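You operate a simulated robot arm through the tools that you are given. There is no shell and no other tool. Be economical: measure what you need, move in short steps, check, and stop when the job is done.

You run a simulated two-armed robot. Do the job below in one go: nothing can be reset, and whatever is moved stays where it is left.

TASK
Start the bath on valve 6, then scrub the oil off the orange tray.
Fine: valve in the basket, lid on; use the green scrubber and put it back; wait for the green lamp. Set down upright: what you pick out, green scrubber. What is to be rubbed or washed off counts as gone when no trace of it is left.

It is judged by the outcome, as a careful person would: the job done as asked, and still so three seconds after it is handed in. It fails if anything else is knocked over, pushed out of place, dropped, spilled or broken. Lids that push on must go on centred and level and be pressed home; caps that screw on are set level and turned clockwise until they are tight.

THE ROBOT
Two 6-joint arms with two-finger parallel grippers on one trunk, on a base that drives. Base frame: it is fixed to the floor where the robot stands at the start and does not move with it; the origin is under the middle of the robot, x ahead of it, y to its left, z up. Lengths are in m, angles in degrees, forces in N, time in s.
The left shoulder is at the start at [0.28, 0.185, 1.18], the right one opposite. With the tool pointing down near the work surface each hand reaches from about 0.54 to 0.92 m from the robot's upright axis, wherever it stands, measured 20 degrees to its own side. Places, roughly: bath power switch [0.5, -0.2, 0.9]; black time knob [0.5, -0.1, 0.9]; green done lamp [0.7, -0.2, 1.1]; red heat knob [0.5, 0, 0.9]; steel bath [0.7, -0.2, 1]; wire basket [0.7, -0.2, 0.9]. Payload 1.57 kg a hand.
The tool frame of a hand sits at the grasp point between the pads (the TCP): z along the fingers, y along the line on which they close. The tips reach 0.03 m beyond it. The gripper opens to 0.08 m. The fingers are 0.017 m wide and 0.012 m thick; the gripper's body (0.04 by 0.082 m) begins 0.08 m behind the TCP.
Orientation is told as [roll, pitch, yaw] about the base's x, y, z axes, in that order, counted from this pose: with the fingers straight down and closing along the base's y, the tool's x points along the base's -x, its y along +y and its z along -z.

THE INTERFACE
- The arms move only by the tool apply_moves. It takes "left_commands", "right_commands" or both (then of equal length, played together; a hand with none holds still); each is a list of rows, each a list of 7 numbers: the turn, a rotation vector about the tool's x, y, z in units of 60 degrees (1.0 is 60 degrees), then the shift along the tool's x, y, z in units of 100 mm (1.0 is 100 mm), then the finger opening in mm, from 0 to 80. In form: [[ax, ay, az, dx, dy, dz, claw], ...]. A call has 1 to 12 rows; each row is the pose to reach, as a shift and turn from the pose commanded when the call began, along the tool's axes at that moment. A call with a number of a shift or a turn outside -1 to 1 is refused whole. Each row takes 0.2 s and may step no farther than 0.05 m and 8.6 degrees from the row before; otherwise, or with a gripper value out of range, the whole call is refused. Where a pose cannot be reached the arm comes as near as it can. A force on the tool above 50 N (or 10 N above the force at the start of the call, whichever is more), or a blocked arm, ends the call early, and 0.2 s more pass. Each finger travels about 0.153 m/s and halts on what it meets, pressing with about 26 N; the grip force reading is that of the motor and also rises with nothing between the fingers. The clock runs only during rows and for 0.2 s after the last one: add rows that repeat a pose to give the fingers time. The reply holds the time, the measured pose of the TCP, the force on the tool along the base axes, the opening and the grip force, in the units named above and with some noise, with the torque about the TCP (base axes, N m) and any sound that the robot's microphone picked up, and new pictures: "views" is both (left out), scene, wrist or none (wrist: the cameras of the hands that moved).
- Cameras (640 x 400 px; columns grow to the right, rows downward): "scene" is now at [0.2222, -0.0425, 1.6158]; the picture's right is [-0.55, -0.83, 0.00], its down [-0.65, 0.43, -0.63] and it looks along [0.52, -0.35, -0.78] (base axes); focal length 248 px, centre (320, 200). "left" rides on the left gripper at [0.072, 0.007, -0.122] in its tool frame; the picture's right is [-0.09, 1.00, 0.00], its down [-0.84, -0.08, -0.54] and it looks along [-0.54, -0.05, 0.84] (tool axes); focal length 238 px, centre (320, 200). "right" rides on the right gripper at [0.072, -0.007, -0.122] in its tool frame; the picture's right is [0.09, 1.00, 0.00], its down [-0.84, 0.08, -0.54] and it looks along [-0.54, 0.05, 0.84] (tool axes); focal length 238 px, centre (320, 200). There is no depth. A picture from a camera that has moved, and an enlarged one, comes with that camera's place and axes in the base frame and with its lens.
- raise_lower(by): slides the trunk up (or, below 0, down) by that many m; the arms and the scene camera ride with it, the base frame stays. It gives what a move gives, with no picture.
- roll_base(legs): drives the robot by 1 to 6 legs, each [ahead, turn to the left] in m and degrees, along the robot's own axes; the way and the turn of a leg run together, so that a leg with both is an arc; at most 1.5 m and 180 degrees a leg. The arms and the cameras ride along, it lands a little off, and it stops where it bumps. It gives what a move gives, and a new picture of the scene camera.
- turn_head(pan, tilt): turns the head with the scene camera to pan (to the left, within 86 degrees either way) and tilt (down, from -29 to 69), counted from straight ahead of the robot. It gives what a move gives, and a new picture of the scene camera.
- zoom(camera, box): a new picture of the part [left, top, right, bottom] of that camera's present view, enlarged. It takes no simulated time.
- finish_job(): hands the job in; it is judged then, once.

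Go step by step. Nothing tells you exact positions but the pictures and the camera data: compare them with the known pose of the tool, close in by small moves and look again before you grip or let go. The budget is 120 turns and 260 pictures, counting those below and the enlarged ones. Unless the task says otherwise, let go and move clear before handing in.

The tools are called after "Call:" as name(argument=value, ...) on one line, values as JSON. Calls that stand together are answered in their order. apply_moves: Moves the arms, as the interface text tells. Its arguments: {"type":"object","properties":{"left_commands":{"type":"array"},"right_commands":{"type":"array"},"views":{"type":"string","enum":["both","scene","wrist","none"]}},"required":[]} The other tools are called the same way: raise_lower (by) slides the trunk up or down; roll_base (legs) drives the base; turn_head (pan, tilt) turns the head that bears the scene camera; zoom (camera, box) takes an enlarged picture of a part of a camera's view; finish_job () hands the job in.

At the start:

```text
time: 0.0
left_position: [0.6002, -0.0591, 1.2785]
left_orientation: [0.0, -0.1, 0.1]
left_wrist_force: [0.4, -0.1, 1.3]
left_ft_torque: [0.04, -0.02, -0.01]
left_width: 0.0801
left_finger_force: 0.1
right_position: [0.3768, -0.4715, 1.2659]
right_orientation: [0.0, 0.0, -0.1]
right_wrist_force: [-0.1, 0.2, 0.0]
right_ft_torque: [-0.02, 0.0, -0.01]
right_width: 0.0801
right_finger_force: 0.0
trunk travel left (down, up): [-0.875, 0.115]
robot x, y, heading: [0.0024, 0.001, 0.2]
head pan, tilt: [-33.6, 51.1]
```

scene: 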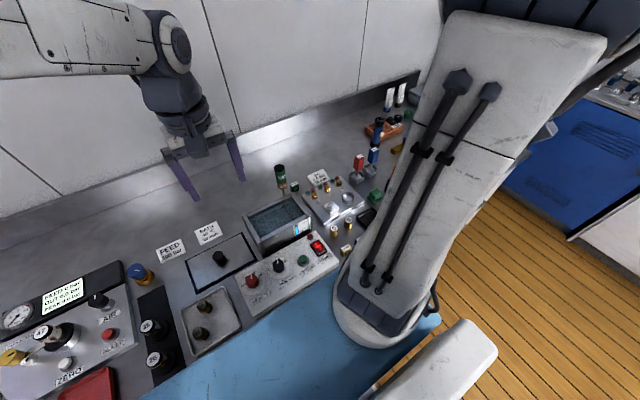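
right: 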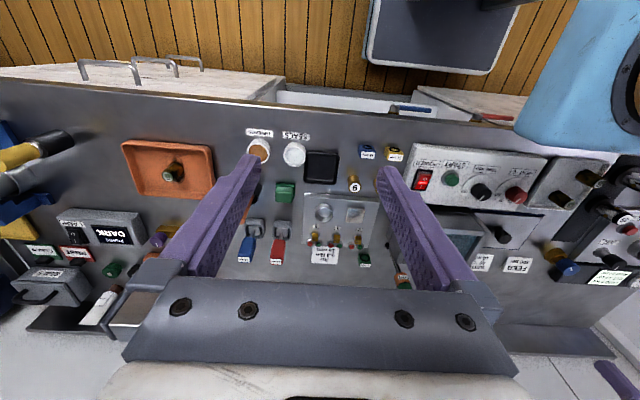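
left: 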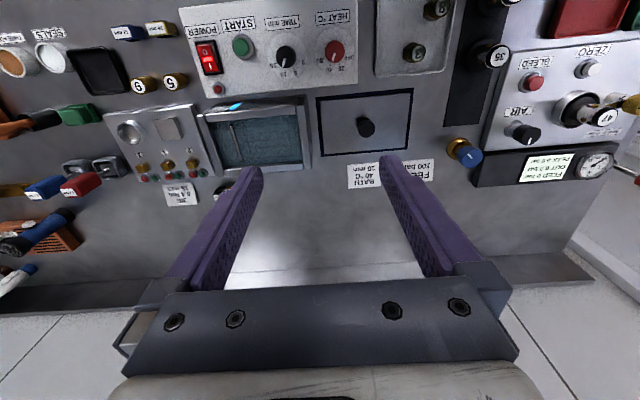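

I see a bench with an ultrasonic bath, lid beside it, valves 5 and 6, and an orange tray with a green-marked object on it. I'll look closer before moving.

Call:
zoom(camera="left", box=[90, 0, 410, 200])

Call:
zoom(camera="right", box=[100, 120, 420, 320])

Call:
zoom(camera="scene", box=[160, 140, 400, 290])

```text
2.00 times, centred on (250, 100) of left
camera zoom: at [0.5277, -0.0521, 1.4004], right [0.09, 1.0, 0.0], down [0.84, -0.08, 0.54], along [0.54, -0.05, -0.84], focal length 477 px, centre (460, 400)
```

zoom: 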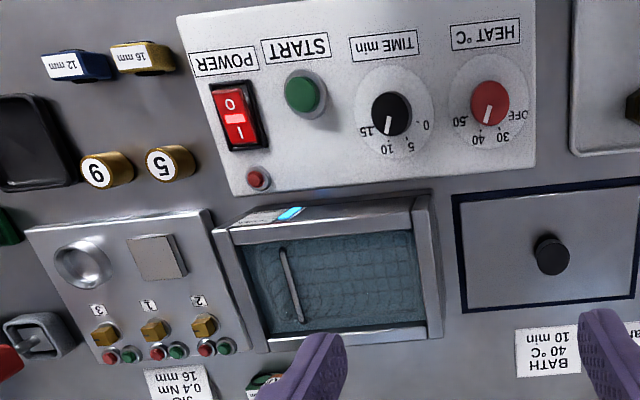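

```text
2.00 times, centred on (260, 220) of right
camera zoom: at [0.3058, -0.4787, 1.3885], right [-0.09, 1.0, 0.0], down [0.84, 0.08, 0.54], along [0.54, 0.05, -0.84], focal length 477 px, centre (440, 160)
```

zoom: 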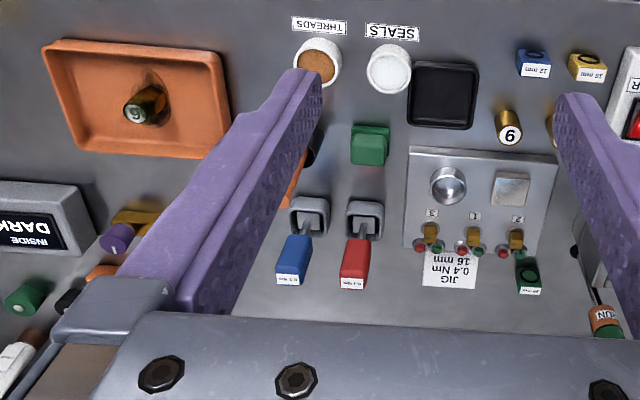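

```text
2.67 times, centred on (280, 215) of scene
camera zoom: at [0.2222, -0.0425, 1.6158], right [-0.55, -0.83, 0.0], down [-0.65, 0.43, -0.63], along [0.52, -0.35, -0.78], focal length 661 px, centre (427, 160)
```

zoom: 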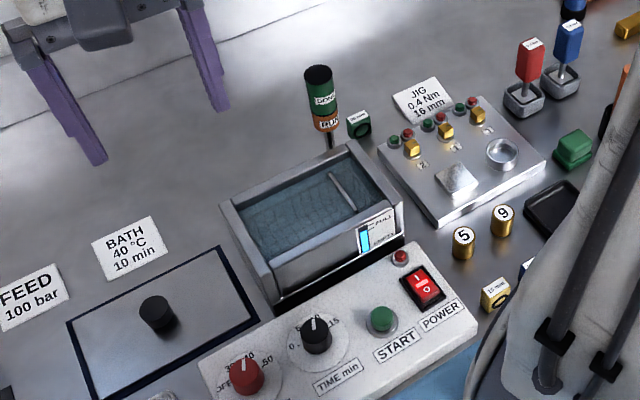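

I need to tell 6 from 9: zooming on the number labels.

Call:
zoom(camera="left", box=[120, 65, 200, 115])

Call:
zoom(camera="right", box=[120, 135, 216, 195])

Call:
zoom(camera="scene", box=[320, 210, 368, 240])

Call:
zoom(camera="left", box=[340, 0, 640, 190])

Call:
zoom(camera="right", box=[0, 100, 220, 340])

```text
8.00 times, centred on (160, 90) of left
camera zoom: at [0.5277, -0.0521, 1.4004], right [0.09, 1.0, 0.0], down [0.84, -0.08, 0.54], along [0.54, -0.05, -0.84], focal length 1907 px, centre (1600, 1080)
```

zoom: 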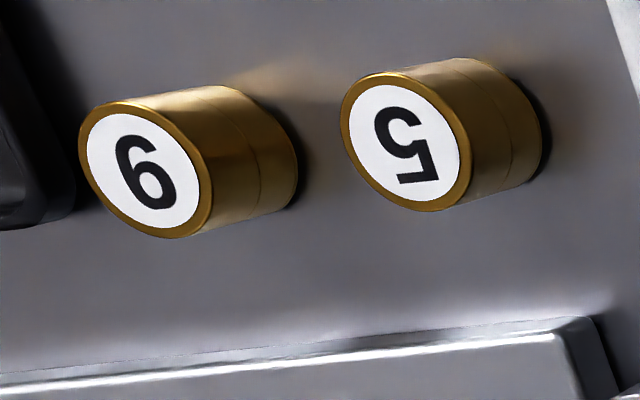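

```text
6.67 times, centred on (168, 165) of right
camera zoom: at [0.3058, -0.4787, 1.3885], right [-0.09, 1.0, 0.0], down [0.84, 0.08, 0.54], along [0.54, 0.05, -0.84], focal length 1589 px, centre (1333, 433)
```

zoom: 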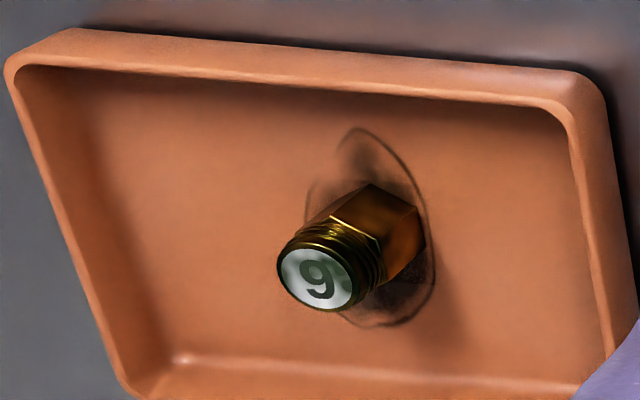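

```text
13.33 times, centred on (344, 225) of scene
camera zoom: at [0.2222, -0.0425, 1.6158], right [-0.55, -0.83, 0.0], down [-0.65, 0.43, -0.63], along [0.52, -0.35, -0.78], focal length 3305 px, centre (0, -133)
```

zoom: 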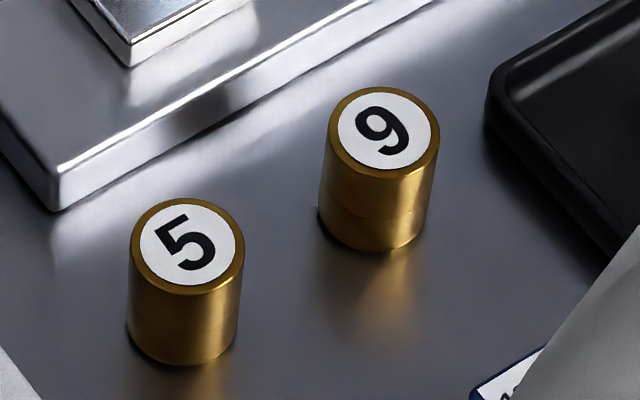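

```text
2.11 times, centred on (490, 95) of left
camera zoom: at [0.5277, -0.0521, 1.4004], right [0.09, 1.0, 0.0], down [0.84, -0.08, 0.54], along [0.54, -0.05, -0.84], focal length 502 px, centre (-38, 421)
```

zoom: 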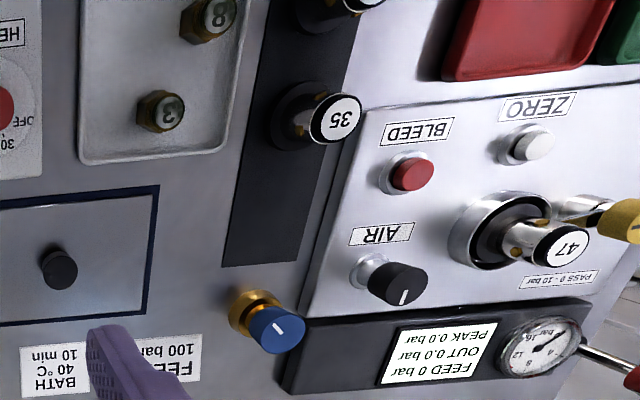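

```text
1.67 times, centred on (110, 220) of right
camera zoom: at [0.3058, -0.4787, 1.3885], right [-0.09, 1.0, 0.0], down [0.84, 0.08, 0.54], along [0.54, 0.05, -0.84], focal length 397 px, centre (670, 167)
```

zoom: 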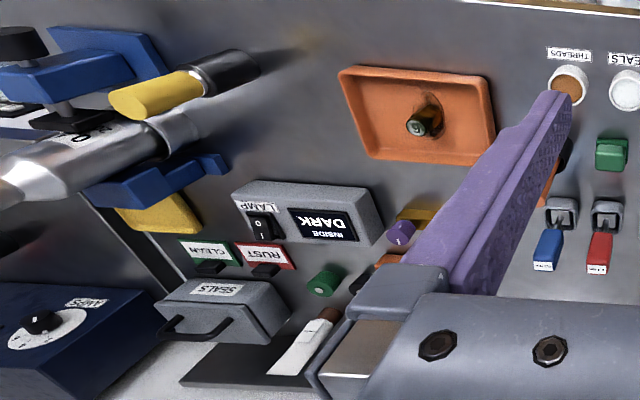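

Call:
zoom(camera="left", box=[128, 76, 152, 96])

Call:
zoom(camera="right", box=[156, 168, 180, 183])

Call:
turn_head(pan=-60, tilt=50)

```text
16.00 times, centred on (140, 86) of left
camera zoom: at [0.5277, -0.0521, 1.4004], right [0.09, 1.0, 0.0], down [0.84, -0.08, 0.54], along [0.54, -0.05, -0.84], focal length 3814 px, centre (3200, 2024)
```

zoom: 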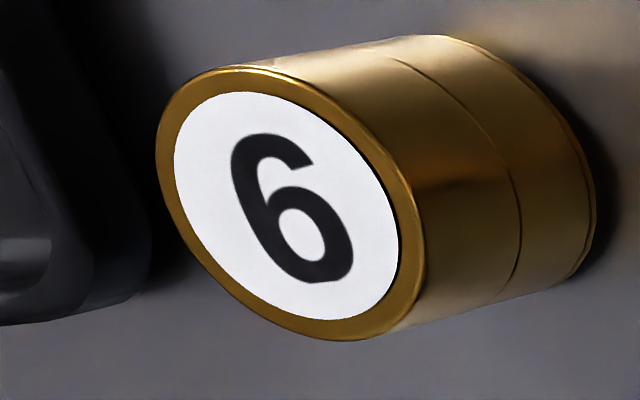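

```text
16.00 times, centred on (168, 176) of right
camera zoom: at [0.3058, -0.4787, 1.3885], right [-0.09, 1.0, 0.0], down [0.84, 0.08, 0.54], along [0.54, 0.05, -0.84], focal length 3814 px, centre (2752, 592)
```

zoom: 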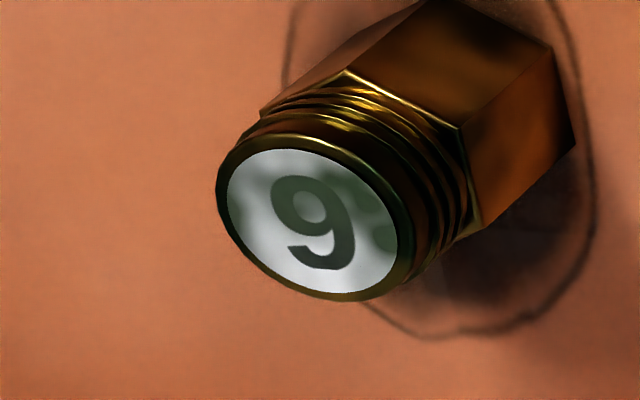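

```text
time: 0.9
left_position: [0.599, -0.0596, 1.2792]
left_orientation: [-0.1, 0.1, 0.0]
left_wrist_force: [0.1, -0.2, -0.6]
left_ft_torque: [-0.03, 0.01, -0.02]
left_width: 0.0798
left_finger_force: 0.0
right_position: [0.3774, -0.4723, 1.2664]
right_orientation: [0.1, 0.0, -0.1]
right_wrist_force: [-0.1, 0.3, -0.8]
right_ft_torque: [-0.03, -0.01, 0.01]
right_width: 0.0802
right_finger_force: 0.1
trunk travel left (down, up): [-0.875, 0.115]
robot x, y, heading: [-0.0033, 0.0007, 0.1]
head pan, tilt: [-60.0, 50.0]
camera scene: at [0.1975, -0.0671, 1.6173], right [-0.87, -0.5, 0.0], down [-0.38, 0.66, -0.64], along [0.32, -0.56, -0.77], focal length 248 px, centre (320, 200)
```

scene: 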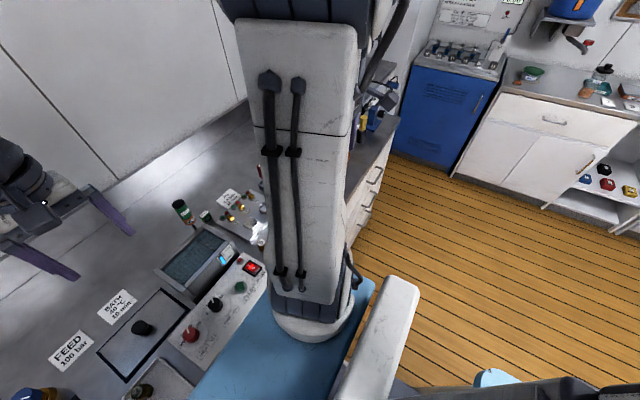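

The tray valve reads 9 in the upside-down wrist view, so from the front it is 6 (the brass cylinder is 9). The tray is too far right, so I'll back off, shift the base about 0.35 m right and come back square to the bench.

Call:
roll_base(legs=[[-0.15, 0], [0, -90], [0.36, 0], [0, 90], [0.15, 0]])

Call:
turn_head(pan=0, tilt=45)

```text
time: 12.8
left_position: [0.5805, -0.4617, 1.278]
left_orientation: [-0.1, -0.1, -3.8]
left_wrist_force: [-0.8, 0.2, 0.3]
left_ft_torque: [-0.01, -0.01, 0.0]
left_width: 0.0801
left_finger_force: 0.1
right_position: [0.3312, -0.8608, 1.2654]
right_orientation: [-0.1, 0.0, -3.7]
right_wrist_force: [0.1, -1.1, -0.2]
right_ft_torque: [-0.02, -0.02, 0.01]
right_width: 0.0798
right_finger_force: 0.0
trunk travel left (down, up): [-0.875, 0.115]
robot x, y, heading: [-0.0137, -0.3645, -4.0]
head pan, tilt: [-60.0, 50.0]
camera scene: at [0.1786, -0.4461, 1.6173], right [-0.9, -0.44, 0.0], down [-0.34, 0.69, -0.64], along [0.28, -0.58, -0.77], focal length 248 px, centre (320, 200)
```

scene: 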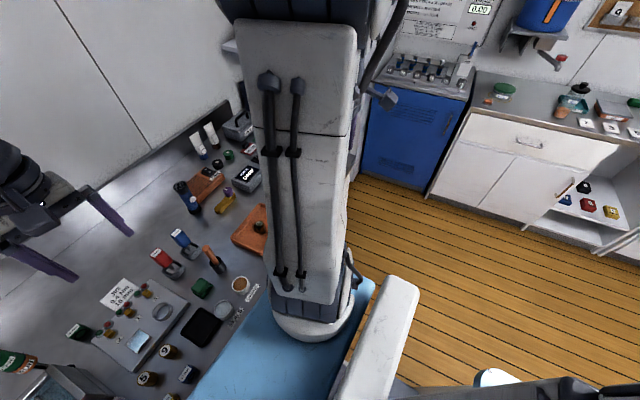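

```text
time: 14.1
left_position: [0.5815, -0.4631, 1.2782]
left_orientation: [0.0, 0.0, -3.7]
left_wrist_force: [1.4, -0.4, -0.8]
left_ft_torque: [0.0, 0.01, 0.0]
left_width: 0.0799
left_finger_force: 0.1
right_position: [0.3322, -0.8619, 1.2662]
right_orientation: [0.1, 0.0, -3.7]
right_wrist_force: [-0.8, -0.2, 0.2]
right_ft_torque: [-0.02, -0.03, 0.0]
right_width: 0.0799
right_finger_force: 0.0
trunk travel left (down, up): [-0.875, 0.115]
robot x, y, heading: [-0.0082, -0.367, -4.0]
head pan, tilt: [0.0, 45.0]
camera scene: at [0.2262, -0.3825, 1.6242], right [-0.07, -1.0, 0.0], down [-0.71, 0.05, -0.71], along [0.71, -0.05, -0.71], focal length 248 px, centre (320, 200)
```

scene: 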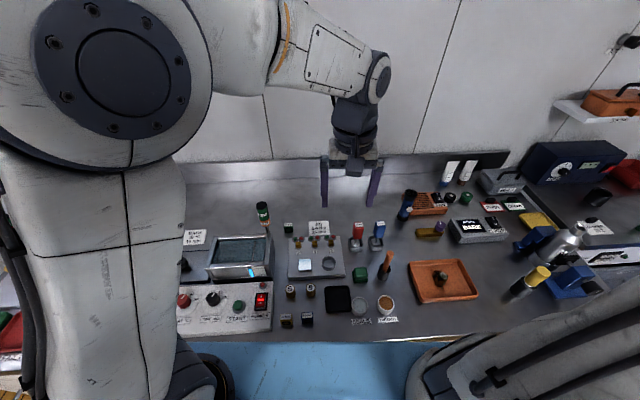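

Good overall view now. Zooming on the bath panel and on the tray area.

Call:
zoom(camera="scene", box=[170, 200, 330, 340])

Call:
zoom(camera="scene", box=[330, 180, 490, 330])

Call:
zoom(camera="scene", box=[170, 280, 274, 334])

```text
2.86 times, centred on (250, 270) of scene
camera zoom: at [0.2262, -0.3825, 1.6242], right [-0.07, -1.0, 0.0], down [-0.71, 0.05, -0.71], along [0.71, -0.05, -0.71], focal length 708 px, centre (520, 0)
```

zoom: 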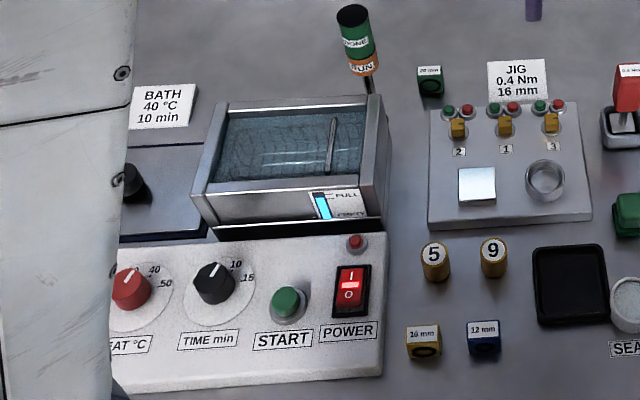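

```text
2.67 times, centred on (410, 255) of scene
camera zoom: at [0.2262, -0.3825, 1.6242], right [-0.07, -1.0, 0.0], down [-0.71, 0.05, -0.71], along [0.71, -0.05, -0.71], focal length 661 px, centre (80, 53)
```

zoom: 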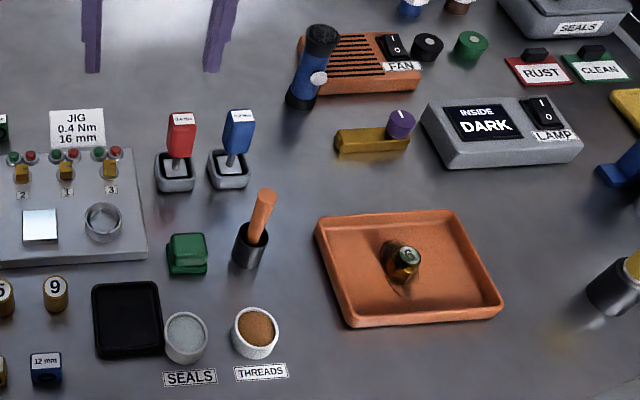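

```text
6.15 times, centred on (222, 307) of scene
camera zoom: at [0.2262, -0.3825, 1.6242], right [-0.07, -1.0, 0.0], down [-0.71, 0.05, -0.71], along [0.71, -0.05, -0.71], focal length 1525 px, centre (923, -458)
```

zoom: 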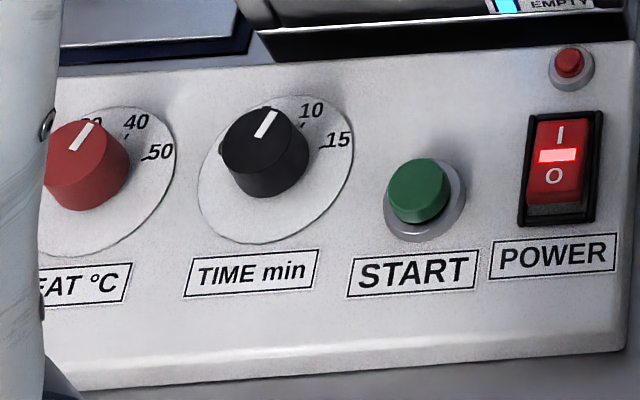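

Power looks lit; I'll bring the right hand over the tray and the left toward the knobs to look closely.

Call:
apply_moves(right_commands=[[0, 0, 0, -0.33, 0.2, 0.1, 80], [0, 0, 0, -0.66, 0.4, 0.2, 80], [0, 0, 0, -1, 0.6, 0.3, 80]], left_commands=[[0, 0, 0, 0.16, 0.33, 0, 80], [0, 0, 0, 0.33, 0.66, 0, 80], [0, 0, 0, 0.5, 1, 0, 80]], views="none")

Call:
apply_moves(right_commands=[[0, 0, 0, -0.33, 0.15, 0.1, 80], [0, 0, 0, -0.66, 0.3, 0.2, 80], [0, 0, 0, -0.8, 0.4, 0.3, 80]], left_commands=[[0, 0, 0, 0.0, 0.33, 0.1, 80], [0, 0, 0, 0.1, 0.66, 0.2, 80], [0, 0, 0, 0.1, 1, 0.3, 80]], views="both")

```text
time: 14.9
left_position: [0.5376, -0.3587, 1.2794]
left_orientation: [0.0, 0.1, -3.7]
left_wrist_force: [0.3, -0.6, 0.2]
left_ft_torque: [0.03, 0.0, -0.01]
left_width: 0.0801
left_finger_force: 0.2
right_position: [0.4331, -0.809, 1.2349]
right_orientation: [0.0, 0.0, -3.8]
right_wrist_force: [-0.8, -0.4, -0.1]
right_ft_torque: [0.02, 0.01, -0.04]
right_width: 0.0801
right_finger_force: 0.0
trunk travel left (down, up): [-0.875, 0.115]
robot x, y, heading: [-0.0122, -0.3627, -3.8]
head pan, tilt: [0.0, 45.0]
```

```text
time: 15.7
left_position: [0.5323, -0.2598, 1.2438]
left_orientation: [-0.1, 0.0, -3.7]
left_wrist_force: [-0.3, -0.3, 0.0]
left_ft_torque: [-0.02, 0.01, -0.01]
left_width: 0.0803
left_finger_force: 0.0
right_position: [0.5183, -0.7738, 1.2067]
right_orientation: [0.0, 0.0, -3.8]
right_wrist_force: [-0.6, 0.1, -0.4]
right_ft_torque: [0.01, 0.01, 0.02]
right_width: 0.0799
right_finger_force: 0.0
trunk travel left (down, up): [-0.875, 0.115]
robot x, y, heading: [-0.012, -0.3642, -4.1]
head pan, tilt: [0.0, 45.0]
camera scene: at [0.2261, -0.3824, 1.6242], right [-0.07, -1.0, 0.0], down [-0.71, 0.05, -0.71], along [0.71, -0.05, -0.71], focal length 248 px, centre (320, 200)
camera right: at [0.4464, -0.7758, 1.3277], right [-0.03, 1.0, 0.0], down [0.84, 0.02, 0.54], along [0.54, 0.01, -0.84], focal length 238 px, centre (320, 200)
camera left: at [0.4615, -0.2488, 1.3662], right [0.16, 0.99, 0.0], down [0.83, -0.13, 0.54], along [0.54, -0.09, -0.84], focal length 238 px, centre (320, 200)
```

scene: 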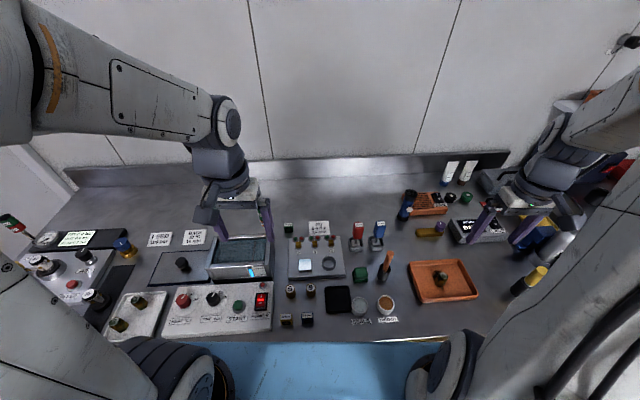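
right: 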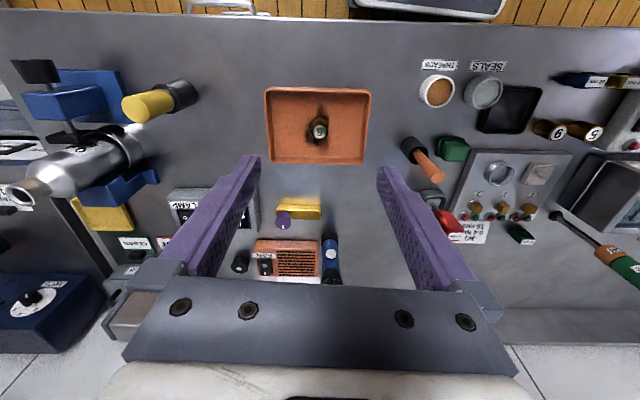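
left: 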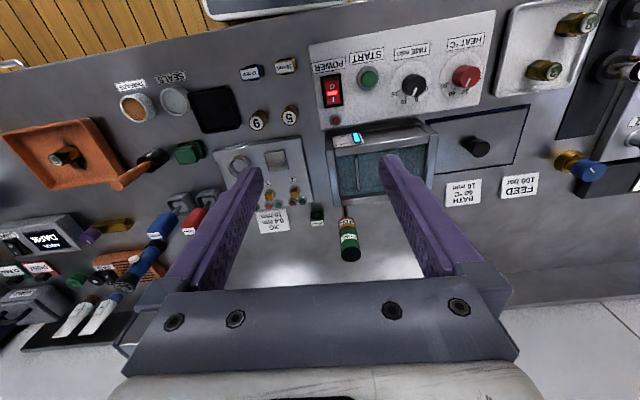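

Valve 6 top is at about (0.565, -0.773, 0.93). I'll move the right hand over it and lower, while the left hand goes over the knobs.

Call:
apply_moves(right_commands=[[0, 0, 0, -0.25, 0.0, 0.3, 80], [0, 0, 0, -0.47, 0.0, 0.6, 80], [0, 0, 0, -0.47, 0.0, 1.0, 80]], left_commands=[[0, 0, 0, 0.4, 0.3, 0, 80], [0, 0, 0, 0.8, 0.5, 0, 80], [0, 0, 0, 0.8, 0.8, 0.3, 80]], views="wrist")

Call:
zoom(camera="right", box=[240, 80, 400, 200])

Call:
zoom(camera="left", box=[230, 80, 430, 220])

```text
time: 16.5
left_position: [0.4622, -0.1757, 1.221]
left_orientation: [-0.1, 0.0, -3.8]
left_wrist_force: [0.9, 0.0, -0.3]
left_ft_torque: [-0.03, 0.02, -0.01]
left_width: 0.0801
left_finger_force: 0.1
left hand out of reach, approached as far as the arm can: row 2
right_position: [0.5645, -0.776, 1.103]
right_orientation: [0.0, 0.0, -3.8]
right_wrist_force: [0.3, 1.6, -0.7]
right_ft_torque: [0.01, -0.01, -0.01]
right_width: 0.0797
right_finger_force: 0.1
trunk travel left (down, up): [-0.875, 0.115]
robot x, y, heading: [-0.0131, -0.3652, -4.0]
head pan, tilt: [0.0, 45.0]
camera right: at [0.4933, -0.779, 1.2251], right [-0.03, 1.0, 0.0], down [0.84, 0.02, 0.54], along [0.54, 0.01, -0.84], focal length 238 px, centre (320, 200)
camera left: at [0.3911, -0.1645, 1.3424], right [0.16, 0.99, 0.0], down [0.83, -0.13, 0.54], along [0.54, -0.09, -0.84], focal length 238 px, centre (320, 200)
```

right: 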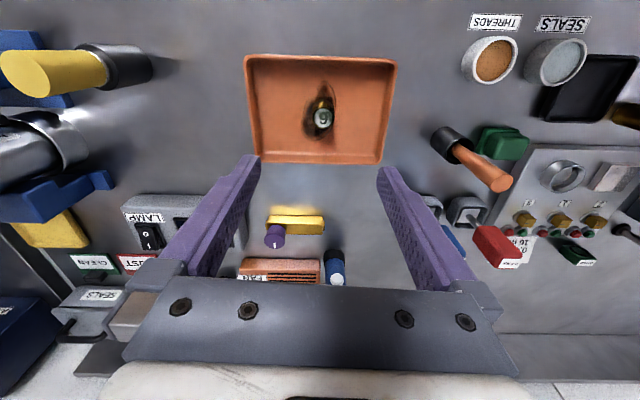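
left: 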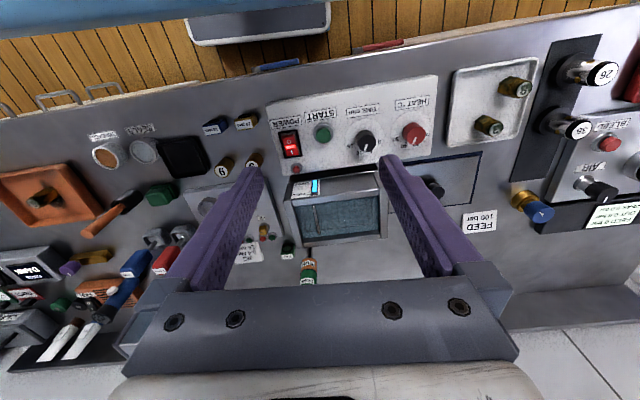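

```text
3.33 times, centred on (320, 140) of right
camera zoom: at [0.4933, -0.779, 1.2251], right [-0.03, 1.0, 0.0], down [0.84, 0.02, 0.54], along [0.54, 0.01, -0.84], focal length 794 px, centre (320, 400)
```

zoom: 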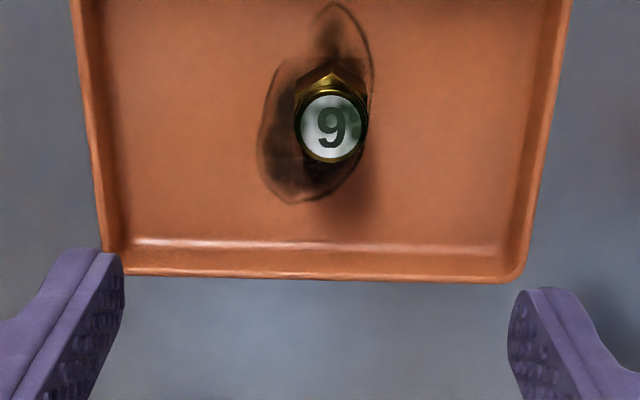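

```text
2.86 times, centred on (330, 150) of left
camera zoom: at [0.3911, -0.1645, 1.3424], right [0.16, 0.99, 0.0], down [0.83, -0.13, 0.54], along [0.54, -0.09, -0.84], focal length 681 px, centre (291, 343)
```

zoom: 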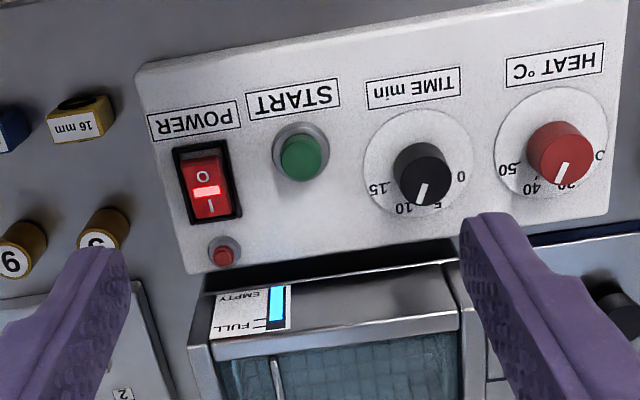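

Call:
apply_moves(right_commands=[[0, 0, 0, -0.02, 0.02, 0.4, 70], [0, 0, 0, -0.02, 0.02, 0.8, 60], [0, 0, 0, -0.02, 0.02, 1.0, 60]], views="none")

Call:
apply_moves(right_commands=[[0, 0, 0, 0, 0, 0.25, 60], [0, 0, 0, 0, 0, 0.5, 60]], views="both")

Call:
zoom(camera="right", box=[220, 100, 420, 240])

Call:
zoom(camera="scene", box=[390, 230, 500, 310])

```text
time: 17.3
left_position: [0.4617, -0.1749, 1.2204]
left_orientation: [0.1, 0.0, -3.8]
left_wrist_force: [0.5, -0.3, 0.0]
left_ft_torque: [-0.02, 0.0, 0.0]
left_width: 0.0799
left_finger_force: 0.0
right_position: [0.5669, -0.7763, 1.0052]
right_orientation: [0.0, 0.0, -3.7]
right_wrist_force: [-0.1, -0.6, 0.2]
right_ft_torque: [0.04, 0.02, -0.03]
right_width: 0.0598
right_finger_force: 0.0
trunk travel left (down, up): [-0.875, 0.115]
robot x, y, heading: [-0.016, -0.368, -3.7]
head pan, tilt: [0.0, 45.0]
```

```text
time: 17.9
left_position: [0.4617, -0.1764, 1.2205]
left_orientation: [-0.1, 0.0, -3.8]
left_wrist_force: [0.5, 0.5, -0.1]
left_ft_torque: [0.03, -0.01, -0.01]
left_width: 0.0799
left_finger_force: 0.1
right_position: [0.5659, -0.7767, 0.9561]
right_orientation: [0.0, -0.1, -3.7]
right_wrist_force: [0.6, 0.1, 0.4]
right_ft_torque: [0.01, -0.01, 0.01]
right_width: 0.06
right_finger_force: 0.0
trunk travel left (down, up): [-0.875, 0.115]
robot x, y, heading: [-0.0121, -0.3689, -3.8]
head pan, tilt: [0.0, 45.0]
camera scene: at [0.2262, -0.3824, 1.6242], right [-0.07, -1.0, 0.0], down [-0.71, 0.05, -0.71], along [0.71, -0.05, -0.71], focal length 248 px, centre (320, 200)
camera right: at [0.4939, -0.7783, 1.0785], right [-0.03, 1.0, 0.0], down [0.84, 0.02, 0.54], along [0.54, 0.01, -0.84], focal length 238 px, centre (320, 200)
```

scene: 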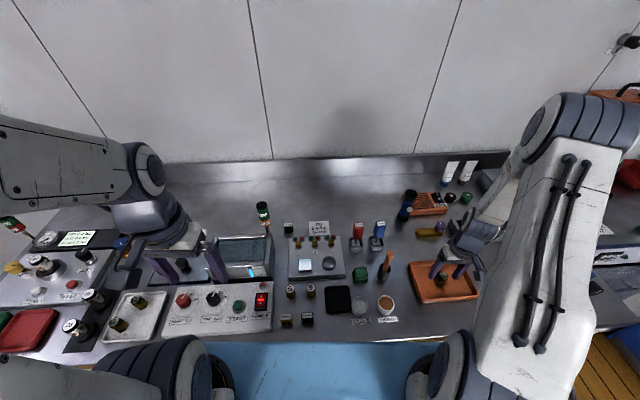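
right: 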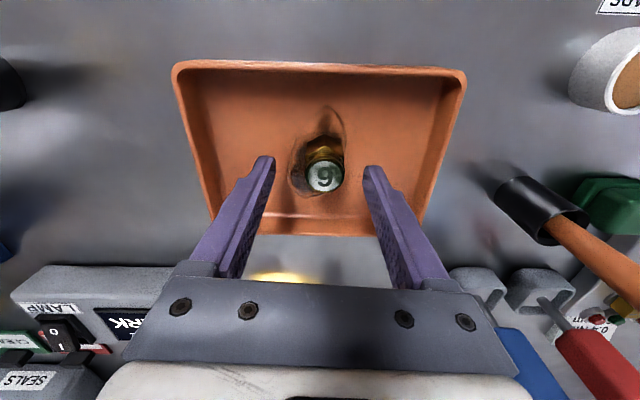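

```text
2.86 times, centred on (320, 170) of right
camera zoom: at [0.4939, -0.7783, 1.0785], right [-0.03, 1.0, 0.0], down [0.84, 0.02, 0.54], along [0.54, 0.01, -0.84], focal length 681 px, centre (320, 286)
```

zoom: 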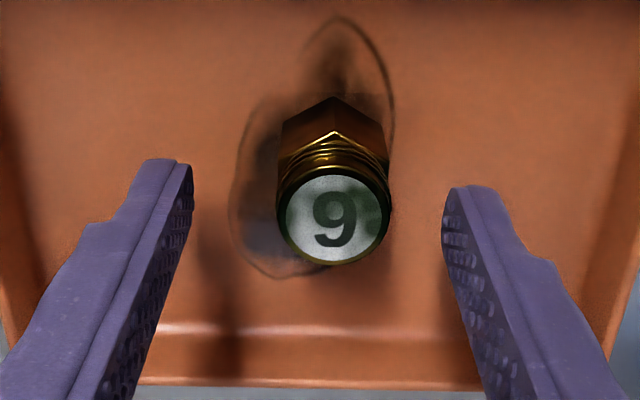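

```text
5.00 times, centred on (445, 270) of scene
camera zoom: at [0.2262, -0.3824, 1.6242], right [-0.07, -1.0, 0.0], down [-0.71, 0.05, -0.71], along [0.71, -0.05, -0.71], focal length 1239 px, centre (-305, -150)
```

zoom: 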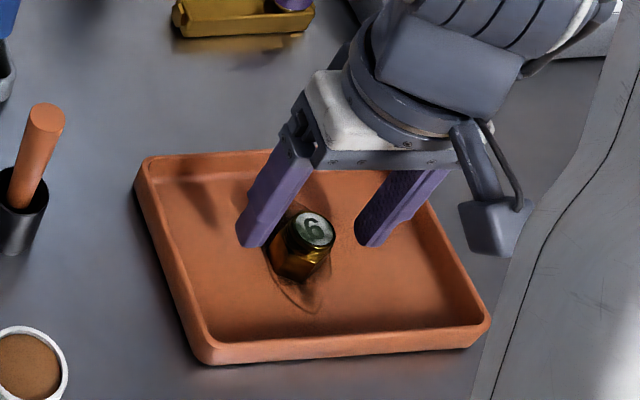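

Confirmed: it reads 6 from the front. Lowering so the tips are just above the tray floor, then gripping.

Call:
apply_moves(right_commands=[[0, 0, 0, -0.03, 0.03, 0.2, 60], [0, 0, 0, -0.03, 0.03, 0.4, 60], [0, 0, 0, -0.03, 0.03, 0.4, 0], [0, 0, 0, -0.03, 0.03, 0.4, 0], [0, 0, 0, -0.03, 0.03, 0.4, 0]], views="wrist")

```text
time: 18.4
left_position: [0.4616, -0.1732, 1.2219]
left_orientation: [0.0, 0.0, -3.7]
left_wrist_force: [-1.0, 0.3, -0.6]
left_ft_torque: [-0.02, -0.01, 0.01]
left_width: 0.0799
left_finger_force: 0.0
right_position: [0.5701, -0.7731, 0.9348]
right_orientation: [0.1, 0.0, -3.6]
right_wrist_force: [-5.4, 4.0, 23.2]
right_ft_torque: [0.48, 0.19, 0.07]
right_width: 0.06
right_finger_force: 0.1
trunk travel left (down, up): [-0.875, 0.115]
robot x, y, heading: [-0.0108, -0.3671, -3.8]
head pan, tilt: [0.0, 45.0]
stopped in row 2 (right hand): the force on the tool passed its limit at 72 N (the readings are from after the stop); the commanded pose is now the measured one
camera right: at [0.497, -0.7752, 1.057], right [-0.03, 1.0, 0.0], down [0.84, 0.02, 0.54], along [0.54, 0.01, -0.84], focal length 238 px, centre (320, 200)
```

right: 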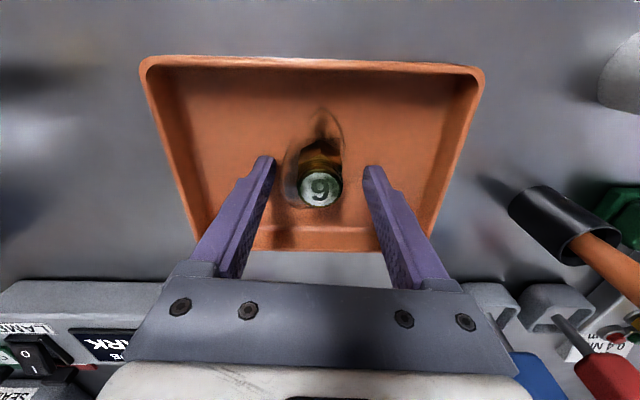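

The fingertips touched the tray floor at TCP z 0.935; I'll raise 5 mm, trim x and grip.

Call:
apply_moves(right_commands=[[0, 0, 0, 0.0, 0, -0.05, 60], [0, 0, 0, 0.05, 0, -0.05, 60]], views="wrist")

Call:
zoom(camera="right", box=[220, 100, 420, 240])

Call:
zoom(camera="scene", box=[390, 230, 500, 310])

```text
time: 19.0
left_position: [0.4616, -0.1746, 1.2207]
left_orientation: [0.0, 0.0, -3.9]
left_wrist_force: [0.5, -0.3, -0.5]
left_ft_torque: [0.0, 0.02, -0.01]
left_width: 0.0802
left_finger_force: 0.0
right_position: [0.5657, -0.7737, 0.9376]
right_orientation: [0.0, -0.1, -3.7]
right_wrist_force: [0.0, 0.2, -0.9]
right_ft_torque: [-0.01, 0.0, 0.01]
right_width: 0.06
right_finger_force: 0.0
trunk travel left (down, up): [-0.875, 0.115]
robot x, y, heading: [-0.0151, -0.3664, -4.0]
head pan, tilt: [0.0, 45.0]
camera right: at [0.4927, -0.7752, 1.0597], right [-0.03, 1.0, 0.0], down [0.84, 0.02, 0.54], along [0.54, 0.01, -0.84], focal length 238 px, centre (320, 200)
```

right: 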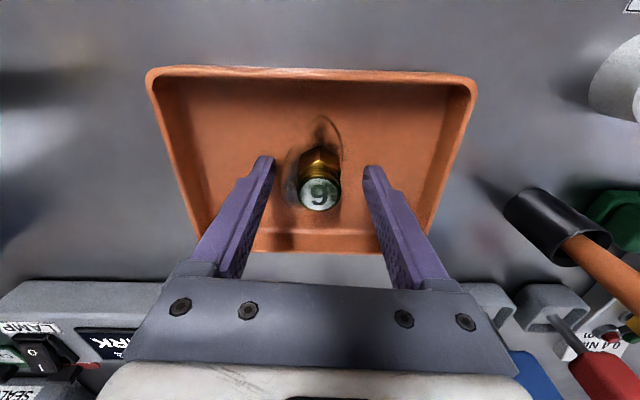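

```text
2.86 times, centred on (320, 170) of right
camera zoom: at [0.4927, -0.7752, 1.0597], right [-0.03, 1.0, 0.0], down [0.84, 0.02, 0.54], along [0.54, 0.01, -0.84], focal length 681 px, centre (320, 286)
```

zoom: 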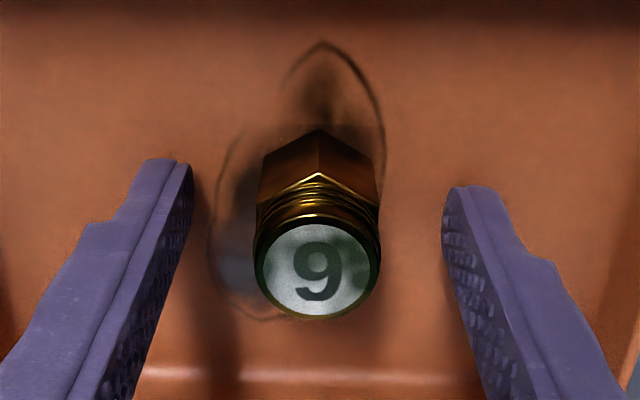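

```text
5.00 times, centred on (445, 270) of scene
camera zoom: at [0.2264, -0.3825, 1.6241], right [-0.07, -1.0, 0.0], down [-0.71, 0.05, -0.71], along [0.71, -0.05, -0.71], focal length 1239 px, centre (-305, -150)
```

zoom: 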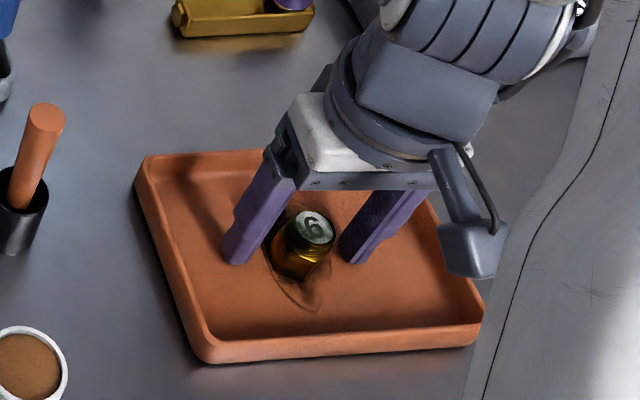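

Call:
apply_moves(right_commands=[[0, 0, 0, 0, 0, 0, 30], [0, 0, 0, 0, 0, 0, 0], [0, 0, 0, 0, 0, 0, 0], [0, 0, 0, 0, 0, -0.1, 0], [0, 0, 0, 0, 0, -0.5, 0], [0, 0, 0, 0, 0, -1.0, 0]], views="wrist")

```text
time: 20.4
left_position: [0.4627, -0.1765, 1.2215]
left_orientation: [0.0, 0.0, -3.7]
left_wrist_force: [0.7, 0.5, 0.7]
left_ft_torque: [0.01, 0.0, -0.02]
left_width: 0.0799
left_finger_force: 0.1
right_position: [0.5673, -0.7722, 1.036]
right_orientation: [-0.1, 0.1, -3.6]
right_wrist_force: [-1.0, -0.1, -0.9]
right_ft_torque: [-0.03, -0.01, -0.01]
right_width: 0.0285
right_finger_force: 25.9
trunk travel left (down, up): [-0.875, 0.115]
robot x, y, heading: [-0.0114, -0.3676, -4.1]
head pan, tilt: [0.0, 45.0]
camera right: at [0.4945, -0.7757, 1.1582], right [-0.03, 1.0, 0.0], down [0.84, 0.02, 0.54], along [0.54, 0.01, -0.84], focal length 238 px, centre (320, 200)
```

right: 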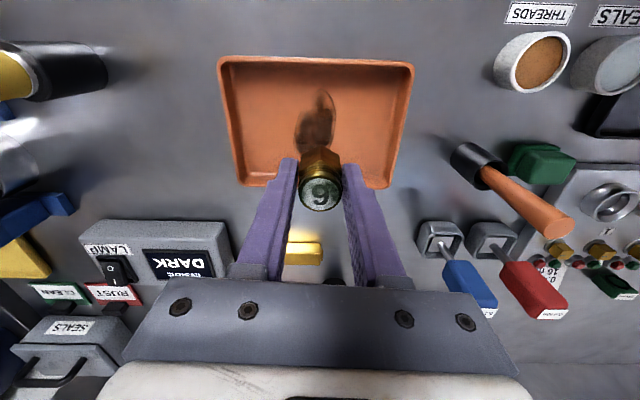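

Valve gripped (28.5 mm) and lifted. Now positioning the left camera to measure the bath, while the right hand rises and moves toward it.

Call:
apply_moves(right_commands=[[0, 0, 0, 0, 0.2, -0.3, 0], [0, 0, 0, 0, 0.5, -0.6, 0], [0, 0, 0, 0, 0.8, -0.9, 0], [0, 0, 0, 0, 1.0, -0.9, 0]], left_commands=[[0, 0, 0, -0.2, 0, 0, 80], [0, 0, 0, -0.4, 0, 0, 80], [0, 0, 0, -0.6, 0, 0, 80], [0, 0, 0, -0.7, 0, 0, 80]], views="wrist")

Call:
zoom(camera="left", box=[240, 60, 480, 240])

Call:
zoom(camera="scene", box=[140, 190, 300, 310])

```text
time: 21.4
left_position: [0.5309, -0.1799, 1.2207]
left_orientation: [-0.1, 0.0, -3.7]
left_wrist_force: [-0.2, 0.0, 1.0]
left_ft_torque: [0.0, 0.01, -0.02]
left_width: 0.0799
left_finger_force: 0.1
right_position: [0.5705, -0.6712, 1.1268]
right_orientation: [-0.1, 0.1, -3.8]
right_wrist_force: [0.0, -0.5, -0.9]
right_ft_torque: [-0.03, 0.01, 0.02]
right_width: 0.0288
right_finger_force: 25.7
trunk travel left (down, up): [-0.875, 0.115]
robot x, y, heading: [-0.0126, -0.3641, -4.0]
head pan, tilt: [0.0, 45.0]
camera right: at [0.4987, -0.6738, 1.249], right [-0.03, 1.0, 0.0], down [0.84, 0.02, 0.54], along [0.54, 0.01, -0.84], focal length 238 px, centre (320, 200)
camera left: at [0.4605, -0.1694, 1.3427], right [0.16, 0.99, 0.0], down [0.83, -0.13, 0.54], along [0.54, -0.09, -0.84], focal length 238 px, centre (320, 200)
```

right: 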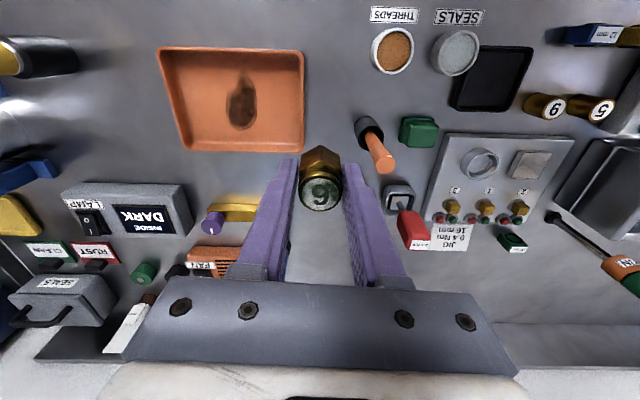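
left: 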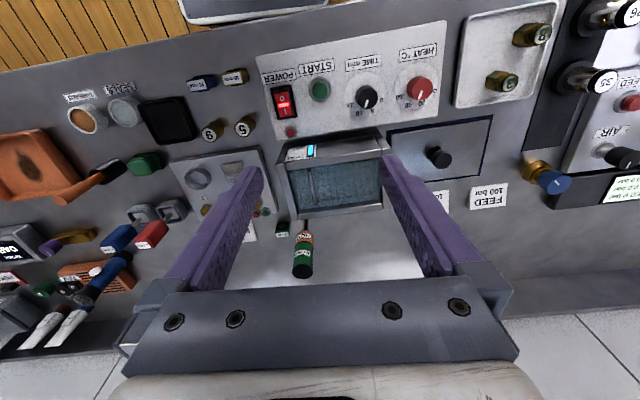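

```text
2.22 times, centred on (360, 150) of left
camera zoom: at [0.4605, -0.1694, 1.3427], right [0.16, 0.99, 0.0], down [0.83, -0.13, 0.54], along [0.54, -0.09, -0.84], focal length 530 px, centre (231, 311)
```

zoom: 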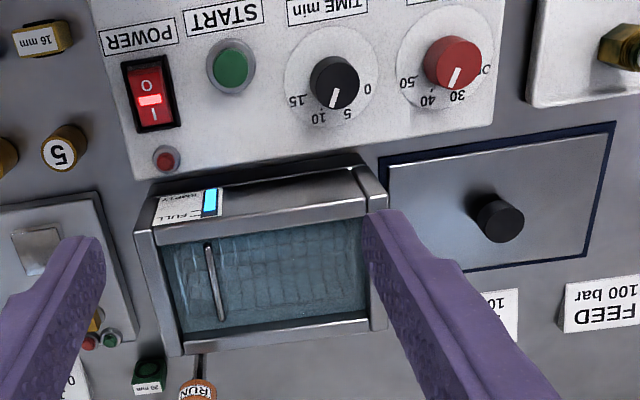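

```text
3.33 times, centred on (220, 250) of scene
camera zoom: at [0.2262, -0.3823, 1.6242], right [-0.07, -1.0, 0.0], down [-0.71, 0.05, -0.71], along [0.71, -0.05, -0.71], focal length 826 px, centre (653, 33)
```

zoom: 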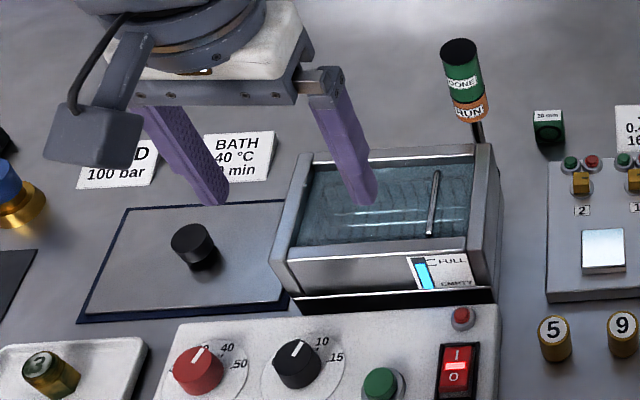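

Bath opening measured: x 0.62–0.71, y −0.25 to −0.10, rim z≈0.99; lamp tower at (0.75, −0.245). Clearing the left hand leftward while the right hand carries the valve over.

Call:
apply_moves(left_commands=[[0, 0, 0, 0, 0.4, 0, 80], [0, 0, 0, 0, 0.8, 0, 80], [0, 0, 0, 0, 1.0, 0, 80]], right_commands=[[0, 0, 0, 0, 0.3, -0.3, 0], [0, 0, 0, 0, 0.7, -0.4, 0], [0, 0, 0, 0, 1.0, -0.6, 0]], views="none")

Call:
apply_moves(left_commands=[[0, 0, 0, 0, 0.4, 0, 80], [0, 0, 0, 0, 0.8, 0, 80], [0, 0, 0, 0, 1.0, 0, 80]], right_commands=[[0, 0, 0, 0, 0.3, 0, 0], [0, 0, 0, -0.1, 0.7, 0, 0], [0, 0, 0, -0.2, 1.0, 0, 0]], views="none")

Call:
apply_moves(right_commands=[[0, 0, 0, 0, 0.4, 0, 0], [0, 0, 0, 0, 0.8, 0, 0], [0, 0, 0, 0, 1.0, 0, 0]], views="both")

```text
time: 22.2
left_position: [0.5366, -0.0792, 1.2194]
left_orientation: [0.1, -0.1, -3.9]
left_wrist_force: [0.5, 0.1, -0.3]
left_ft_torque: [-0.02, 0.01, -0.03]
left_width: 0.0802
left_finger_force: 0.1
right_position: [0.5741, -0.5729, 1.1894]
right_orientation: [-0.2, -0.1, -3.8]
right_wrist_force: [0.2, 0.4, -0.9]
right_ft_torque: [0.01, 0.03, 0.01]
right_width: 0.0285
right_finger_force: 26.2
trunk travel left (down, up): [-0.875, 0.115]
robot x, y, heading: [-0.0146, -0.3637, -3.9]
head pan, tilt: [0.0, 45.0]
```

```text
time: 23.0
left_position: [0.5448, 0.0182, 1.221]
left_orientation: [0.1, 0.0, -3.9]
left_wrist_force: [-0.8, 0.2, -0.9]
left_ft_torque: [0.0, 0.0, 0.01]
left_width: 0.0799
left_finger_force: 0.0
right_position: [0.6056, -0.475, 1.1877]
right_orientation: [-0.2, 0.0, -3.8]
right_wrist_force: [-0.2, -0.4, -0.8]
right_ft_torque: [-0.01, 0.04, 0.02]
right_width: 0.0288
right_finger_force: 25.9
trunk travel left (down, up): [-0.875, 0.115]
robot x, y, heading: [-0.0144, -0.3629, -4.1]
head pan, tilt: [0.0, 45.0]
```

```text
time: 23.8
left_position: [0.5421, 0.0192, 1.2201]
left_orientation: [0.1, 0.2, -3.7]
left_wrist_force: [0.0, -0.2, -0.3]
left_ft_torque: [0.0, -0.03, 0.02]
left_width: 0.0801
left_finger_force: 0.0
right_position: [0.6135, -0.3739, 1.1883]
right_orientation: [0.0, -0.1, -3.9]
right_wrist_force: [0.2, 0.3, -1.1]
right_ft_torque: [-0.01, 0.04, 0.02]
right_width: 0.0288
right_finger_force: 26.1
trunk travel left (down, up): [-0.875, 0.115]
robot x, y, heading: [-0.0129, -0.363, -4.2]
head pan, tilt: [0.0, 45.0]
camera scene: at [0.2264, -0.3822, 1.6242], right [-0.07, -1.0, 0.0], down [-0.71, 0.05, -0.71], along [0.71, -0.05, -0.71], focal length 248 px, centre (320, 200)
camera right: at [0.5415, -0.3765, 1.3101], right [-0.03, 1.0, 0.0], down [0.84, 0.02, 0.54], along [0.54, 0.01, -0.84], focal length 238 px, centre (320, 200)
```

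scene: 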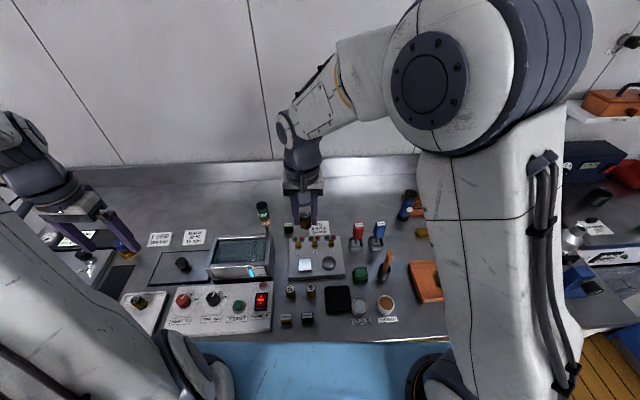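
right: 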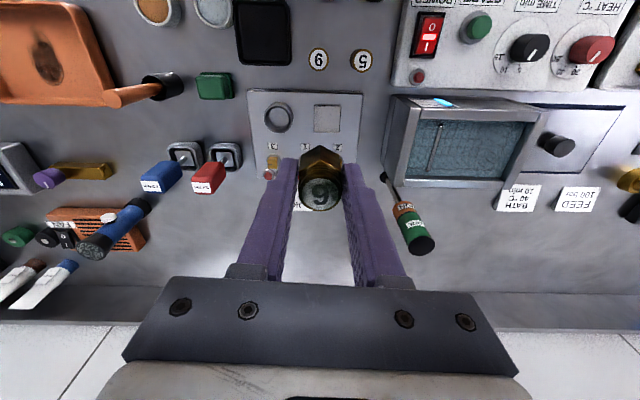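

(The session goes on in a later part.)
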